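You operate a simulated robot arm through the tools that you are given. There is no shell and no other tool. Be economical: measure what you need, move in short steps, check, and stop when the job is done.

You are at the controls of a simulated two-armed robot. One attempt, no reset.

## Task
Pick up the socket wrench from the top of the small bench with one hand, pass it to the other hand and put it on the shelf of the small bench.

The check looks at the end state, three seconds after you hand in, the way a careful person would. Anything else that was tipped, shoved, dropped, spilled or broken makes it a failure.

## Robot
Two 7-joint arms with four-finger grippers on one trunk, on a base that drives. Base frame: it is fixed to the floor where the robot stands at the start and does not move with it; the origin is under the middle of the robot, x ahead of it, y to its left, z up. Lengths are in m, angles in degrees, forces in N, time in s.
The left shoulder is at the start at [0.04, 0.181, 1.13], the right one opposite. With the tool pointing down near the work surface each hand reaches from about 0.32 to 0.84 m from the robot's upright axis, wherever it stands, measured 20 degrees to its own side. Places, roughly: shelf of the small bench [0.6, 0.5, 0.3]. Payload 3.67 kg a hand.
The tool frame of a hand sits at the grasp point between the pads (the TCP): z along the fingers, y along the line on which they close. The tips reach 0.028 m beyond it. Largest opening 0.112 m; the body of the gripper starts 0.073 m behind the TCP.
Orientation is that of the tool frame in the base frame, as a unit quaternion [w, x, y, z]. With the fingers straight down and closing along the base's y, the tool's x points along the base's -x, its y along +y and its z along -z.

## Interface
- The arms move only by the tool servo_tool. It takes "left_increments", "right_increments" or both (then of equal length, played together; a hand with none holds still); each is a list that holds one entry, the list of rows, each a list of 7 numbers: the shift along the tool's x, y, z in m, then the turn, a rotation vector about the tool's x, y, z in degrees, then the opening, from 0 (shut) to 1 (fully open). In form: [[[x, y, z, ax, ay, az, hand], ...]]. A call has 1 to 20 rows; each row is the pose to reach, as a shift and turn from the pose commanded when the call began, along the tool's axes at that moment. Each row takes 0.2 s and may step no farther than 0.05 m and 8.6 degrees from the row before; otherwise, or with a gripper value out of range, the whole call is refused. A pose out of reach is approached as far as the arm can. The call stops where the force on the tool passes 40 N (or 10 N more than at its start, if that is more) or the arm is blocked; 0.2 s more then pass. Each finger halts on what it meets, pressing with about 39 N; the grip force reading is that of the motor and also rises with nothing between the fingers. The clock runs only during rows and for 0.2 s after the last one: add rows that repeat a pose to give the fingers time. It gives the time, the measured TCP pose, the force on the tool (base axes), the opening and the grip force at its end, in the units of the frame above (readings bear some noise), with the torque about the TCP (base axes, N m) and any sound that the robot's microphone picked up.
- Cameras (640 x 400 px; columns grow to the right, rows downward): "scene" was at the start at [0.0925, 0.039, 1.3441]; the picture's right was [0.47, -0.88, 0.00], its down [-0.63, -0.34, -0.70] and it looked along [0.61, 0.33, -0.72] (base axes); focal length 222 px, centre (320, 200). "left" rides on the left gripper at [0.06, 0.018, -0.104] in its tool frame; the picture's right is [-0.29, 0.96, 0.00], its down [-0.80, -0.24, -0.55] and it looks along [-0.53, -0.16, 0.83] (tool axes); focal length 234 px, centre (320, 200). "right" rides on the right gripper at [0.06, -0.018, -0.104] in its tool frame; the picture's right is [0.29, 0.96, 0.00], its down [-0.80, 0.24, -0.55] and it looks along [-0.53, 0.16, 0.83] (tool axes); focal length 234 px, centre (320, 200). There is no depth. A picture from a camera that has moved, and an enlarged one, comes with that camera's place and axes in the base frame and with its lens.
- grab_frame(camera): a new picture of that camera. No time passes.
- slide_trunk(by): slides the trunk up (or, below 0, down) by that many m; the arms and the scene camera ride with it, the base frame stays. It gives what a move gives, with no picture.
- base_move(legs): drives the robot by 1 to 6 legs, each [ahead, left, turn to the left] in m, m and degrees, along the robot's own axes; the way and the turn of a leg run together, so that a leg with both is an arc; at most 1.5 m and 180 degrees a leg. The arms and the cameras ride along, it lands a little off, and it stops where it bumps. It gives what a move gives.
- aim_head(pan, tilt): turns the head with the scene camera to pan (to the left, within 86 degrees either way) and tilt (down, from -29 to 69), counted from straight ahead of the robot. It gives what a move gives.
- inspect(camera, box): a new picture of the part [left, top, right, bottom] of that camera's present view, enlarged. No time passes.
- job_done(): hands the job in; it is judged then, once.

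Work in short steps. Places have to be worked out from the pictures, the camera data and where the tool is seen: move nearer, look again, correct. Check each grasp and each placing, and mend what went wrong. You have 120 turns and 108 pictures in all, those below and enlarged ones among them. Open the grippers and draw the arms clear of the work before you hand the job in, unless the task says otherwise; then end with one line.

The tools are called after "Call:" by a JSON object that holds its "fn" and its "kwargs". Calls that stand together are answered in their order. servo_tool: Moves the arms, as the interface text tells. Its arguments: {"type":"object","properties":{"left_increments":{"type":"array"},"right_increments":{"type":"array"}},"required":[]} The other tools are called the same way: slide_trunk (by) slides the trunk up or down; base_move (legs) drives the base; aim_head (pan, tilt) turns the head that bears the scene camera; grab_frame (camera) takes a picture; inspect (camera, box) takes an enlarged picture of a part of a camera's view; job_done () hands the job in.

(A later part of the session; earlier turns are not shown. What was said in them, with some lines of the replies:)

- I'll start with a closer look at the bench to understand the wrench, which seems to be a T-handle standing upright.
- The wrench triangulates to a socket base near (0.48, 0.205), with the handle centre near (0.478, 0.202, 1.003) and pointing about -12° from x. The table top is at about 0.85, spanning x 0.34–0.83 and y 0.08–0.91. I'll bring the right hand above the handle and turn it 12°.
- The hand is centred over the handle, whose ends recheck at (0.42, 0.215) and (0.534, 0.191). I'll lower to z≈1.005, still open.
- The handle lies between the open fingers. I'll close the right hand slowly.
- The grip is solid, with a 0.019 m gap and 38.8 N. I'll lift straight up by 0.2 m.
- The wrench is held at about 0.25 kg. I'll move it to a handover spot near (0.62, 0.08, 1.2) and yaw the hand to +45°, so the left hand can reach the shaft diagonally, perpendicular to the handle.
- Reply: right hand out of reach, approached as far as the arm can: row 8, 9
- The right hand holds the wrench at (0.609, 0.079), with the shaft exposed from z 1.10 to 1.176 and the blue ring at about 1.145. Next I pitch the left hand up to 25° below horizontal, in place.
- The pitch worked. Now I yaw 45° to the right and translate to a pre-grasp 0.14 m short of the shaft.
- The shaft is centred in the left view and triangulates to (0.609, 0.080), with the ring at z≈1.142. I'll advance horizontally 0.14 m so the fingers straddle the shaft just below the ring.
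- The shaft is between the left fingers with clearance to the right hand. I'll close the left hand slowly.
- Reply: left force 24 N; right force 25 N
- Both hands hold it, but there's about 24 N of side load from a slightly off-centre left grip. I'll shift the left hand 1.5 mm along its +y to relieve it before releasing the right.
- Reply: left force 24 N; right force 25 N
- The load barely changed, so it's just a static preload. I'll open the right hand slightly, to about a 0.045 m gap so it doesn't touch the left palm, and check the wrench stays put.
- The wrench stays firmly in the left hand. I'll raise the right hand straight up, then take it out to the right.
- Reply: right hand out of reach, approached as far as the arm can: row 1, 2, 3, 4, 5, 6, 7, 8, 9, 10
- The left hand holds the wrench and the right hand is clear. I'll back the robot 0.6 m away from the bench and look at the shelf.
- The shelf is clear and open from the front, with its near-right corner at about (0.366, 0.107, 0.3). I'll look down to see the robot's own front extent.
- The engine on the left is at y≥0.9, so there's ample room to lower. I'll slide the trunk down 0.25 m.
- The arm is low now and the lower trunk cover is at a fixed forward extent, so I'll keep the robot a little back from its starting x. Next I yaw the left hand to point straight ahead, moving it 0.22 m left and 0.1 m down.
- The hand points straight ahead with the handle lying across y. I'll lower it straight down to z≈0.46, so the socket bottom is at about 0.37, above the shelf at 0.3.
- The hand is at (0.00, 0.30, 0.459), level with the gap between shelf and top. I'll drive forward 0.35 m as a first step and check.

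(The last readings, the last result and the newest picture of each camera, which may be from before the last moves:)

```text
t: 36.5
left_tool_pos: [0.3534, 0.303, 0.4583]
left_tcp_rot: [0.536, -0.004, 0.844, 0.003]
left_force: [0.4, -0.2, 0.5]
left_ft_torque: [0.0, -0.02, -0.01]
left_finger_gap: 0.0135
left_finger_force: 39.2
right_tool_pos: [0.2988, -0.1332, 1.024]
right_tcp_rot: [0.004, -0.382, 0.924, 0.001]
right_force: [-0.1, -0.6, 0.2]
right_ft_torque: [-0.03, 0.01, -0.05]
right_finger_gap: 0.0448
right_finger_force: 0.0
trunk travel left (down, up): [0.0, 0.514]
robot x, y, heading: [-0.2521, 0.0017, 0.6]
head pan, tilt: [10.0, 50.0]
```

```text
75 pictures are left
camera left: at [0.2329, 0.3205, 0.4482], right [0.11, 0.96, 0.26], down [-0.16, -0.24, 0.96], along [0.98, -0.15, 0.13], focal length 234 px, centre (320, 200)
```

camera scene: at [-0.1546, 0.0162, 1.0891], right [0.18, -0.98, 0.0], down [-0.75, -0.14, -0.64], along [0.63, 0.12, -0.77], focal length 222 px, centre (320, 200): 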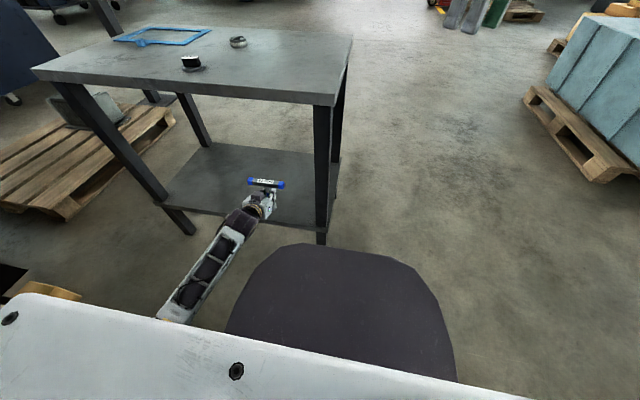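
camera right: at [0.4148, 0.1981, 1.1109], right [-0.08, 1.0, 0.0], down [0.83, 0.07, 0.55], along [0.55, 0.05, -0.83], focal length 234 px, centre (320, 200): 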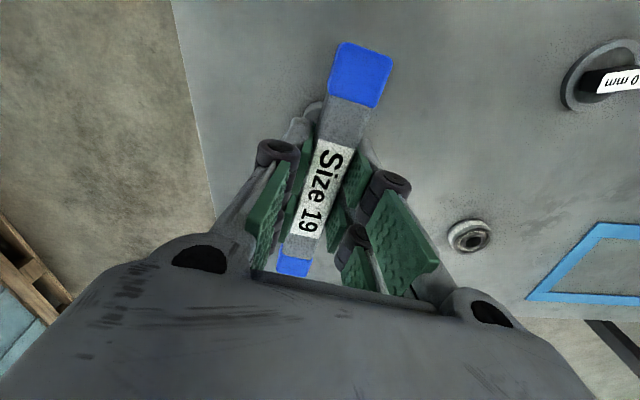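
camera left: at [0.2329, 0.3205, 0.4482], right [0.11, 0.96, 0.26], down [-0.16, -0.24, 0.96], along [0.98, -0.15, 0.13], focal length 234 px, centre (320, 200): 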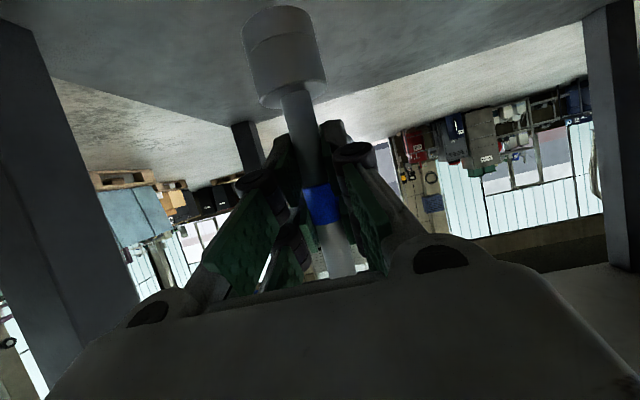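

The entry is clear, with legs well to either side. I'll drive 0.1 m more.

Call:
{"fn": "base_move", "kwargs": {"legs": [[0.1, 0, -0.5]]}}

Call:
{"fn": "grab_frame", "kwargs": {"camera": "scene"}}

Call:
{"fn": "grab_frame", "kwargs": {"camera": "left"}}

```text
t: 37.7
left_tool_pos: [0.4557, 0.3003, 0.4578]
left_tcp_rot: [0.535, -0.001, 0.845, 0.0]
left_force: [0.4, -0.3, -0.9]
left_ft_torque: [0.02, -0.01, -0.02]
left_finger_gap: 0.0132
left_finger_force: 38.7
right_tool_pos: [0.4001, -0.1373, 1.0234]
right_tcp_rot: [0.002, -0.377, 0.926, 0.001]
right_force: [0.4, 0.6, -0.6]
right_ft_torque: [0.0, 0.08, 0.0]
right_finger_gap: 0.0447
right_finger_force: 0.0
trunk travel left (down, up): [0.0, 0.514]
robot x, y, heading: [-0.1518, -0.0006, -0.3]
head pan, tilt: [10.0, 50.0]
```

```text
74 pictures are left
camera scene: at [-0.0528, 0.0158, 1.089], right [0.17, -0.98, 0.0], down [-0.76, -0.13, -0.64], along [0.63, 0.11, -0.77], focal length 222 px, centre (320, 200)
```

scene: 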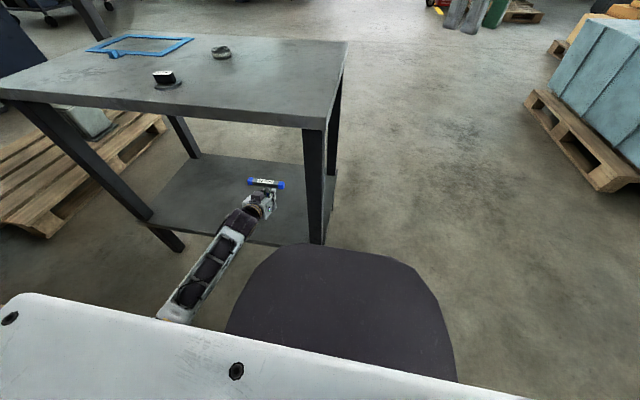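

```text
73 pictures are left
camera left: at [0.3364, 0.3174, 0.4477], right [0.12, 0.96, 0.26], down [-0.16, -0.24, 0.96], along [0.98, -0.16, 0.13], focal length 234 px, centre (320, 200)
```

left: 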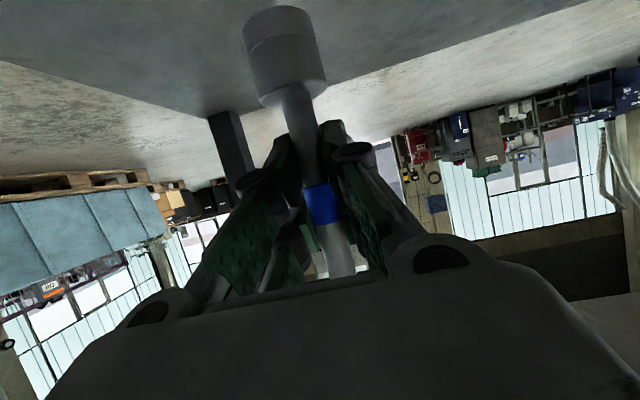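

There was no contact, and the TCP is at x 0.456, 0.09 m inside the shelf edge. I'll go 0.05 m deeper.

Call:
{"fn": "base_move", "kwargs": {"legs": [[0.05, 0, 0.2]]}}

Call:
{"fn": "inspect", "kwargs": {"camera": "scene", "box": [150, 140, 350, 270]}}

Call:
{"fn": "inspect", "kwargs": {"camera": "left", "box": [160, 0, 440, 200]}}

```text
t: 38.6
left_tool_pos: [0.5048, 0.3011, 0.4578]
left_tcp_rot: [0.536, -0.001, 0.845, 0.001]
left_force: [1.0, 0.1, -1.2]
left_ft_torque: [-0.01, 0.0, -0.01]
left_finger_gap: 0.0135
left_finger_force: 39.0
right_tool_pos: [0.4511, -0.1354, 1.0211]
right_tcp_rot: [0.001, -0.379, 0.925, 0.001]
right_force: [0.1, 0.3, 0.1]
right_ft_torque: [-0.01, 0.03, 0.01]
right_finger_gap: 0.0452
right_finger_force: 0.0
trunk travel left (down, up): [0.0, 0.514]
robot x, y, heading: [-0.1028, 0.0013, -0.1]
head pan, tilt: [10.0, 50.0]
```

```text
3.08 times, centred on (250, 205) of scene
camera zoom: at [-0.0034, 0.0162, 1.089], right [0.18, -0.98, 0.0], down [-0.76, -0.14, -0.64], along [0.63, 0.11, -0.77], focal length 683 px, centre (535, 185)
```

zoom: 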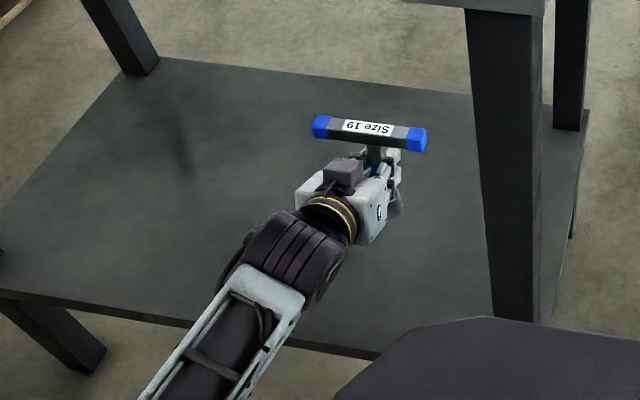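

```text
2.00 times, centred on (300, 100) of left
camera zoom: at [0.3847, 0.319, 0.4475], right [0.12, 0.96, 0.26], down [-0.16, -0.24, 0.96], along [0.98, -0.16, 0.13], focal length 468 px, centre (360, 400)
```

zoom: 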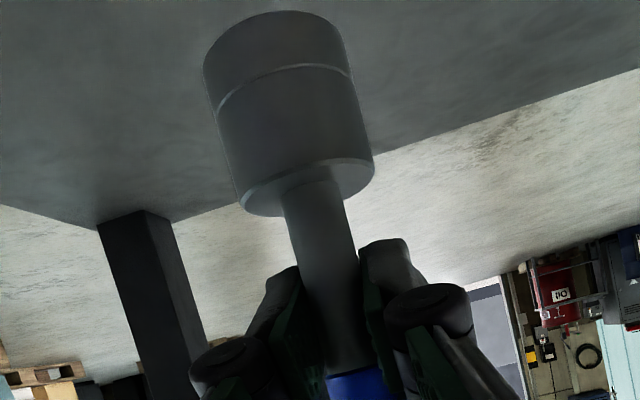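

The socket bottom is at about z 0.372 with the shelf at about 0.30. I'll lower 0.055 m, then feel for contact.

Call:
{"fn": "servo_tool", "kwargs": {"left_increments": [[[0.0181, 0, 0.0085, 0, 0, 0, 0], [0.0362, 0, 0.0169, 0, 0, 0, 0], [0.0498, 0, 0.0233, 0, 0, 0, 0], [0.0498, 0, 0.0233, 0, 0, 0, 0]]]}}

Call:
{"fn": "inspect", "kwargs": {"camera": "left", "box": [160, 0, 440, 200]}}

Call:
{"fn": "inspect", "kwargs": {"camera": "scene", "box": [150, 140, 350, 270]}}

```text
t: 39.6
left_tool_pos: [0.5036, 0.3014, 0.4042]
left_tcp_rot: [0.536, -0.002, 0.844, 0.002]
left_force: [-0.5, 0.1, 0.7]
left_ft_torque: [0.01, 0.0, -0.03]
left_finger_gap: 0.0132
left_finger_force: 39.0
right_tool_pos: [0.4481, -0.1352, 1.0224]
right_tcp_rot: [0.003, -0.379, 0.925, 0.001]
right_force: [-0.4, -0.2, 0.8]
right_ft_torque: [-0.02, -0.02, -0.02]
right_finger_gap: 0.0447
right_finger_force: 0.2
trunk travel left (down, up): [0.0, 0.514]
robot x, y, heading: [-0.1012, 0.0003, 0.3]
head pan, tilt: [10.0, 50.0]
```

```text
2.00 times, centred on (300, 100) of left
camera zoom: at [0.3837, 0.3186, 0.3936], right [0.12, 0.96, 0.26], down [-0.16, -0.24, 0.96], along [0.98, -0.16, 0.13], focal length 468 px, centre (360, 400)
```

zoom: 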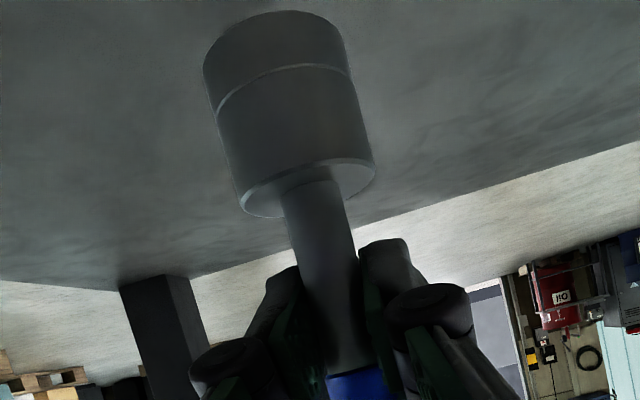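

```text
3.08 times, centred on (250, 205) of scene
camera zoom: at [-0.005, 0.0163, 1.0892], right [0.18, -0.98, 0.0], down [-0.75, -0.14, -0.64], along [0.63, 0.11, -0.77], focal length 683 px, centre (535, 185)
```

zoom: 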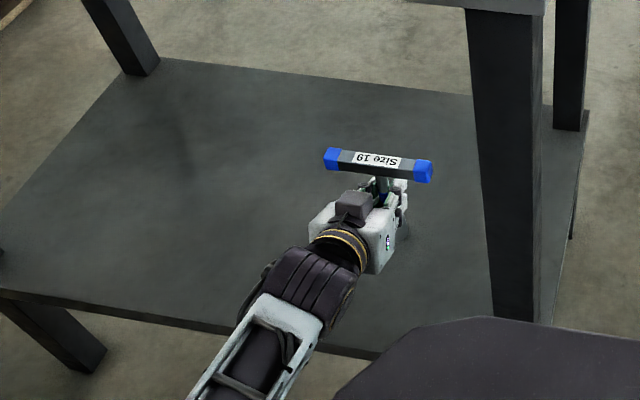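

There's no contact yet, with the bottom at about 0.318. I'll lower another 12 mm slowly.

Call:
{"fn": "servo_tool", "kwargs": {"left_increments": [[[0.0036, 0, 0.0017, 0, 0, 0, 0], [0.0072, 0, 0.0034, 0, 0, 0, 0], [0.0109, 0, 0.0051, 0, 0, 0, 0]]]}}

```text
t: 40.4
left_tool_pos: [0.5037, 0.3023, 0.392]
left_tcp_rot: [0.537, -0.001, 0.844, 0.0]
left_force: [0.8, 0.8, 0.2]
left_ft_torque: [0.0, 0.0, 0.01]
left_finger_gap: 0.0135
left_finger_force: 39.1
right_tool_pos: [0.4485, -0.1374, 1.0231]
right_tcp_rot: [0.003, -0.379, 0.925, 0.001]
right_force: [0.5, -0.1, -0.1]
right_ft_torque: [0.01, 0.03, 0.02]
right_finger_gap: 0.0448
right_finger_force: 0.1
trunk travel left (down, up): [0.0, 0.514]
robot x, y, heading: [-0.1009, 0.0009, 0.2]
head pan, tilt: [10.0, 50.0]
```

Still free. I'll go 4 mm at a time.

Call:
{"fn": "servo_tool", "kwargs": {"left_increments": [[[0.0018, 0, 0.0008, 0, 0, 0, 0], [0.0036, 0, 0.0017, 0, 0, 0, 0]]]}}

Call:
{"fn": "inspect", "kwargs": {"camera": "left", "box": [160, 0, 440, 200]}}

```text
t: 41.0
left_tool_pos: [0.504, 0.3025, 0.3877]
left_tcp_rot: [0.536, -0.002, 0.844, 0.002]
left_force: [0.3, 0.9, 0.4]
left_ft_torque: [-0.01, -0.01, -0.02]
left_finger_gap: 0.0133
left_finger_force: 38.9
right_tool_pos: [0.4484, -0.1357, 1.0234]
right_tcp_rot: [0.003, -0.379, 0.926, 0.002]
right_force: [-0.2, 0.1, -0.1]
right_ft_torque: [0.01, 0.03, 0.0]
right_finger_gap: 0.0451
right_finger_force: 0.1
trunk travel left (down, up): [0.0, 0.514]
robot x, y, heading: [-0.1049, 0.0002, 0.0]
head pan, tilt: [10.0, 50.0]
```

```text
2.00 times, centred on (300, 100) of left
camera zoom: at [0.384, 0.3189, 0.3766], right [0.12, 0.96, 0.26], down [-0.16, -0.24, 0.96], along [0.98, -0.15, 0.13], focal length 468 px, centre (360, 400)
```

zoom: 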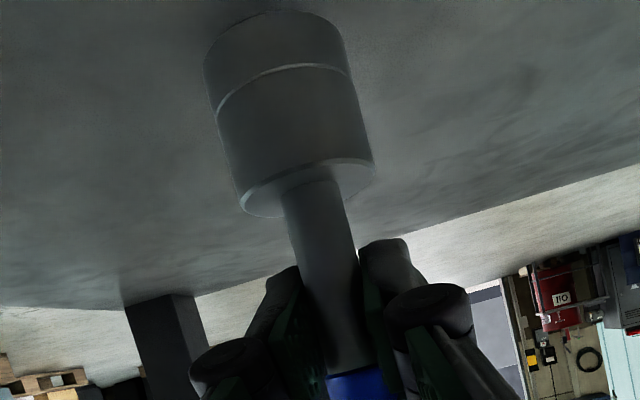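

It's very near. I'll continue in 3 mm steps until a contact force shows.

Call:
{"fn": "servo_tool", "kwargs": {"left_increments": [[[0.0014, 0, 0.0006, 0, 0, 0, 0], [0.0027, 0, 0.0013, 0, 0, 0, 0]]]}}

Call:
{"fn": "servo_tool", "kwargs": {"left_increments": [[[0.0014, 0, 0.0006, 0, 0, 0, 0], [0.0027, 0, 0.0013, 0, 0, 0, 0]]]}}

```text
t: 41.6
left_tool_pos: [0.5037, 0.3019, 0.3851]
left_tcp_rot: [0.536, -0.002, 0.844, 0.001]
left_force: [0.0, 0.1, 0.3]
left_ft_torque: [0.0, -0.03, 0.0]
left_finger_gap: 0.0137
left_finger_force: 38.5
right_tool_pos: [0.448, -0.1347, 1.0219]
right_tcp_rot: [0.003, -0.379, 0.925, 0.001]
right_force: [0.5, 0.0, -0.5]
right_ft_torque: [-0.01, 0.01, 0.02]
right_finger_gap: 0.0449
right_finger_force: 0.2
trunk travel left (down, up): [0.0, 0.514]
robot x, y, heading: [-0.1053, -0.0001, 0.1]
head pan, tilt: [10.0, 50.0]
```

```text
t: 42.2
left_tool_pos: [0.5022, 0.3013, 0.381]
left_tcp_rot: [0.536, -0.002, 0.844, 0.001]
left_force: [-0.4, 0.1, -0.2]
left_ft_torque: [0.0, 0.02, 0.02]
left_finger_gap: 0.0134
left_finger_force: 38.6
right_tool_pos: [0.4484, -0.1352, 1.0237]
right_tcp_rot: [0.003, -0.379, 0.925, 0.001]
right_force: [-0.4, 0.4, 0.2]
right_ft_torque: [0.01, 0.03, -0.03]
right_finger_gap: 0.0451
right_finger_force: 0.1
trunk travel left (down, up): [0.0, 0.514]
robot x, y, heading: [-0.1035, 0.0035, 0.2]
head pan, tilt: [10.0, 50.0]
```

No contact yet. I'll keep going.

Call:
{"fn": "servo_tool", "kwargs": {"left_increments": [[[0.0014, 0, 0.0006, 0, 0, 0, 0], [0.0027, 0, 0.0013, 0, 0, 0, 0]]]}}

Call:
{"fn": "servo_tool", "kwargs": {"left_increments": [[[0.0014, 0, 0.0006, 0, 0, 0, 0], [0.0027, 0, 0.0013, 0, 0, 0, 0]]]}}

Call:
{"fn": "inspect", "kwargs": {"camera": "left", "box": [200, 0, 400, 125]}}

```text
t: 42.8
left_tool_pos: [0.5027, 0.3022, 0.3791]
left_tcp_rot: [0.536, -0.001, 0.844, 0.001]
left_force: [-0.8, -0.1, 0.0]
left_ft_torque: [-0.01, 0.01, -0.01]
left_finger_gap: 0.0131
left_finger_force: 39.2
right_tool_pos: [0.4481, -0.1355, 1.0223]
right_tcp_rot: [0.002, -0.379, 0.925, 0.001]
right_force: [0.2, 0.6, 0.0]
right_ft_torque: [-0.01, -0.01, -0.01]
right_finger_gap: 0.045
right_finger_force: 0.1
trunk travel left (down, up): [0.0, 0.514]
robot x, y, heading: [-0.1023, -0.0, 0.3]
head pan, tilt: [10.0, 50.0]
```

```text
t: 43.4
left_tool_pos: [0.5045, 0.3016, 0.3781]
left_tcp_rot: [0.538, -0.001, 0.843, 0.001]
left_force: [-3.1, 0.5, 6.2]
left_ft_torque: [0.01, 0.07, 0.01]
left_finger_gap: 0.0134
left_finger_force: 39.0
right_tool_pos: [0.4472, -0.1373, 1.0227]
right_tcp_rot: [0.002, -0.379, 0.925, 0.001]
right_force: [0.6, 0.3, 0.0]
right_ft_torque: [0.01, 0.0, 0.01]
right_finger_gap: 0.0449
right_finger_force: 0.0
trunk travel left (down, up): [0.0, 0.514]
robot x, y, heading: [-0.1015, 0.0028, 0.1]
head pan, tilt: [10.0, 50.0]
```

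```text
3.20 times, centred on (300, 62) of left
camera zoom: at [0.3845, 0.319, 0.3672], right [0.12, 0.96, 0.26], down [-0.17, -0.24, 0.96], along [0.98, -0.15, 0.13], focal length 749 px, centre (384, 640)
```

zoom: 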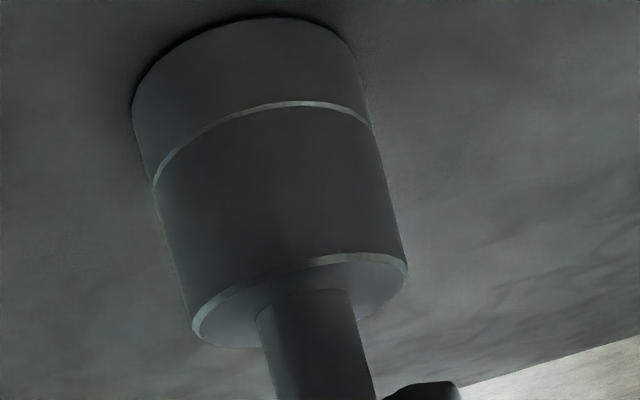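

The socket has touched the shelf with 6 N upward and sits flat. I'll open the left hand gradually.

Call:
{"fn": "servo_tool", "kwargs": {"left_increments": [[[0, 0, 0, 0, 0, 0, 0.15], [0, 0, 0, 0, 0, 0, 0.2], [0, 0, 0, 0, 0, 0, 0.3], [0, 0, 0, 0, 0, 0, 0.45], [0, 0, 0, 0, 0, 0, 0.6], [0, 0, 0, 0, 0, 0, 0.8], [0, 0, 0, 0, 0, 0, 0.8]]]}}

Call:
{"fn": "grab_frame", "kwargs": {"camera": "left"}}

Call:
{"fn": "inspect", "kwargs": {"camera": "scene", "box": [150, 140, 350, 270]}}

```text
t: 45.0
left_tool_pos: [0.504, 0.3016, 0.3759]
left_tcp_rot: [0.536, -0.001, 0.844, 0.001]
left_force: [0.2, -0.1, 0.2]
left_ft_torque: [-0.02, 0.02, -0.01]
left_finger_gap: 0.0897
left_finger_force: 0.0
right_tool_pos: [0.4481, -0.136, 1.0227]
right_tcp_rot: [0.002, -0.379, 0.926, 0.002]
right_force: [-0.1, 0.6, -0.5]
right_ft_torque: [0.02, -0.02, -0.01]
right_finger_gap: 0.0449
right_finger_force: 0.1
trunk travel left (down, up): [0.0, 0.514]
robot x, y, heading: [-0.1023, 0.0001, 0.4]
head pan, tilt: [10.0, 50.0]
```

```text
66 pictures are left
camera left: at [0.384, 0.3189, 0.3658], right [0.12, 0.96, 0.26], down [-0.16, -0.24, 0.96], along [0.98, -0.16, 0.13], focal length 234 px, centre (320, 200)
```

left: 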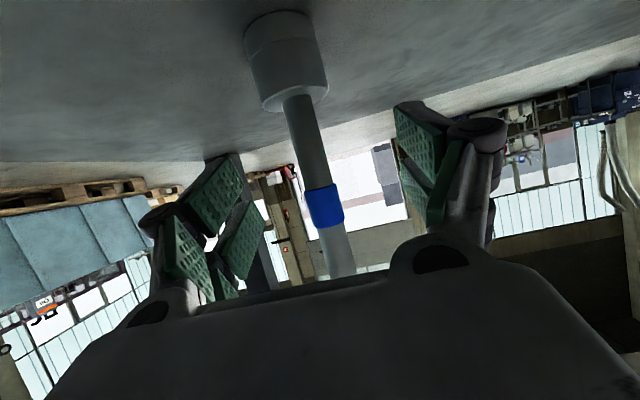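

```text
3.08 times, centred on (250, 205) of scene
camera zoom: at [-0.0052, 0.0161, 1.0892], right [0.18, -0.98, 0.0], down [-0.75, -0.14, -0.64], along [0.63, 0.11, -0.77], focal length 683 px, centre (535, 185)
```

zoom: 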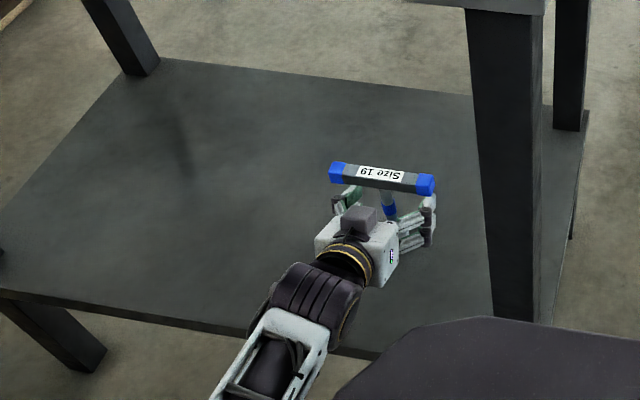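

The wrench stands on its own. I'll retreat horizontally straight back.

Call:
{"fn": "servo_tool", "kwargs": {"left_increments": [[[0.0085, 0, -0.0181, 0, 0, 0, 0.8], [0.0169, 0, -0.0362, 0, 0, 0, 0.8], [0.0296, 0, -0.0634, 0, 0, 0, 0.8], [0.0423, 0, -0.0906, 0, 0, 0, 0.8], [0.055, 0, -0.1178, 0, 0, 0, 0.8], [0.0634, 0, -0.136, 0, 0, 0, 0.8], [0.0634, 0, -0.136, 0, 0, 0, 0.8]]]}}

Call:
{"fn": "grab_frame", "kwargs": {"camera": "left"}}

Call:
{"fn": "grab_frame", "kwargs": {"camera": "scene"}}

```text
t: 46.6
left_tool_pos: [0.3543, 0.3006, 0.3758]
left_tcp_rot: [0.537, -0.001, 0.844, 0.001]
left_force: [-0.2, 0.0, -0.2]
left_ft_torque: [0.01, 0.01, -0.01]
left_finger_gap: 0.0897
left_finger_force: 0.1
right_tool_pos: [0.4477, -0.1358, 1.0228]
right_tcp_rot: [0.002, -0.378, 0.926, 0.001]
right_force: [0.0, -0.1, 0.4]
right_ft_torque: [0.01, 0.01, 0.0]
right_finger_gap: 0.0448
right_finger_force: 0.1
trunk travel left (down, up): [0.0, 0.514]
robot x, y, heading: [-0.1011, 0.0009, 0.1]
head pan, tilt: [10.0, 50.0]
```

```text
64 pictures are left
camera left: at [0.2347, 0.3175, 0.3654], right [0.12, 0.96, 0.26], down [-0.16, -0.24, 0.96], along [0.98, -0.16, 0.13], focal length 234 px, centre (320, 200)
```

left: 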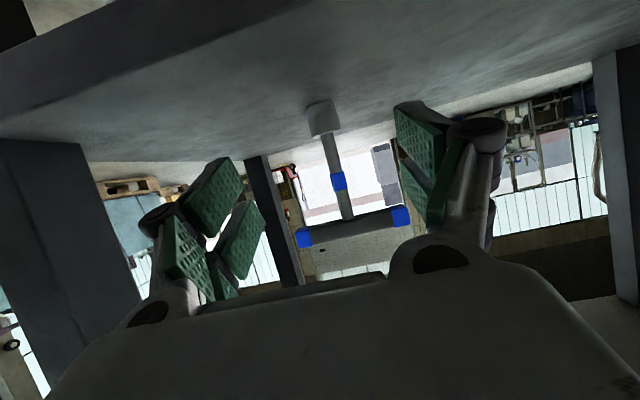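

```text
63 pictures are left
camera scene: at [-0.0052, 0.0161, 1.0892], right [0.18, -0.98, 0.0], down [-0.75, -0.14, -0.64], along [0.63, 0.11, -0.77], focal length 222 px, centre (320, 200)
```

scene: 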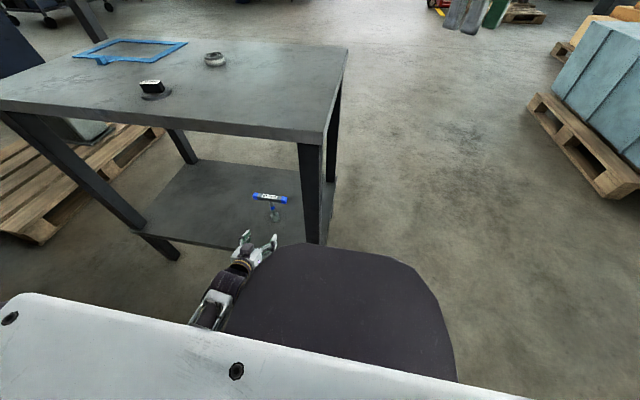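

The wrench stands free on the shelf and the fingers are clear of it. I'll back the robot away and take a final look.

Call:
{"fn": "base_move", "kwargs": {"legs": [[-0.4, 0, 0]]}}

Call:
{"fn": "inspect", "kwargs": {"camera": "scene", "box": [100, 0, 400, 220]}}

Call:
{"fn": "grab_frame", "kwargs": {"camera": "left"}}

```text
t: 49.2
left_tool_pos: [-0.0503, 0.3001, 0.3767]
left_tcp_rot: [0.537, -0.004, 0.843, 0.002]
left_force: [-0.1, 0.3, 0.0]
left_ft_torque: [0.03, -0.03, -0.01]
left_finger_gap: 0.0895
left_finger_force: 0.1
right_tool_pos: [0.0428, -0.1356, 1.0227]
right_tcp_rot: [0.002, -0.381, 0.925, 0.001]
right_force: [0.3, 0.6, -0.4]
right_ft_torque: [-0.02, -0.07, 0.0]
right_finger_gap: 0.0448
right_finger_force: 0.1
trunk travel left (down, up): [0.0, 0.514]
robot x, y, heading: [-0.504, -0.0066, 0.7]
head pan, tilt: [10.0, 50.0]
```

```text
1.82 times, centred on (250, 110) of scene
camera zoom: at [-0.4105, 0.0142, 1.0893], right [0.18, -0.98, 0.0], down [-0.75, -0.14, -0.64], along [0.63, 0.12, -0.77], focal length 404 px, centre (447, 364)
```

zoom: 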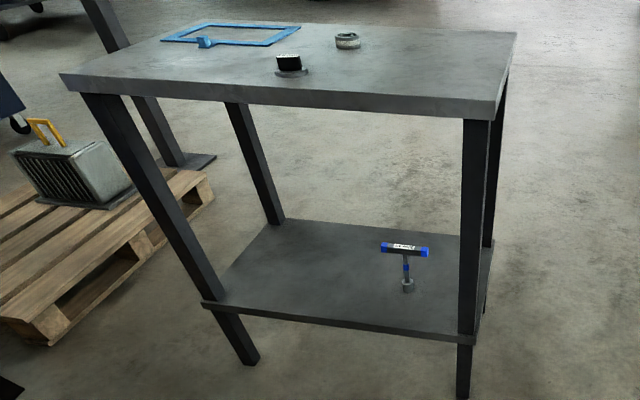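

```text
61 pictures are left
camera left: at [-0.1712, 0.3166, 0.3656], right [0.11, 0.96, 0.26], down [-0.16, -0.24, 0.96], along [0.98, -0.15, 0.13], focal length 234 px, centre (320, 200)
```

left: 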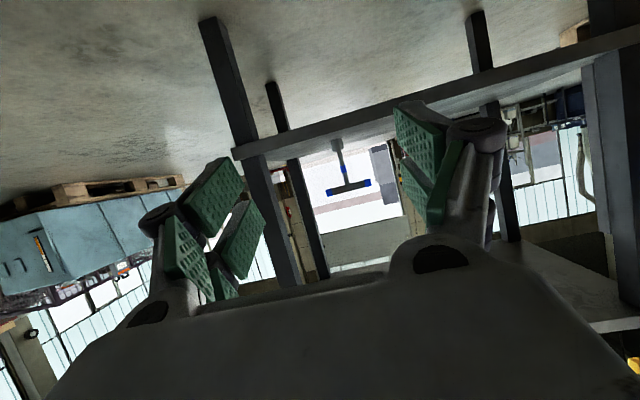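

The wrench stands upright on the shelf and the other bench items are untouched. I'll open both grippers fully and hand in.

Call:
{"fn": "servo_tool", "kwargs": {"left_increments": [[[0, 0, 0, 0, 0, 0, 1], [0, 0, 0, 0, 0, 0, 1]]], "right_increments": [[[0, 0, 0, 0, 0, 0, 0.8], [0, 0, 0, 0, 0, 0, 1]]]}}

Call:
{"fn": "job_done", "kwargs": {}}

```text
t: 49.8
left_tool_pos: [-0.0509, 0.2992, 0.3755]
left_tcp_rot: [0.536, -0.003, 0.844, 0.002]
left_force: [0.3, 0.9, 0.4]
left_ft_torque: [0.02, 0.0, 0.0]
left_finger_gap: 0.1119
left_finger_force: 0.0
right_tool_pos: [0.044, -0.135, 1.0232]
right_tcp_rot: [0.003, -0.381, 0.925, 0.001]
right_force: [-0.1, -1.0, -0.1]
right_ft_torque: [0.01, 0.02, 0.01]
right_finger_gap: 0.1101
right_finger_force: 0.1
trunk travel left (down, up): [0.0, 0.514]
robot x, y, heading: [-0.5095, -0.0005, 0.5]
head pan, tilt: [10.0, 50.0]
```

```text
The job is handed in.
```

The right hand picked up the socket wrench and passed it to the left, which stood it upright on the bench's shelf; nothing else on the bench moved, and both hands are open and clear.
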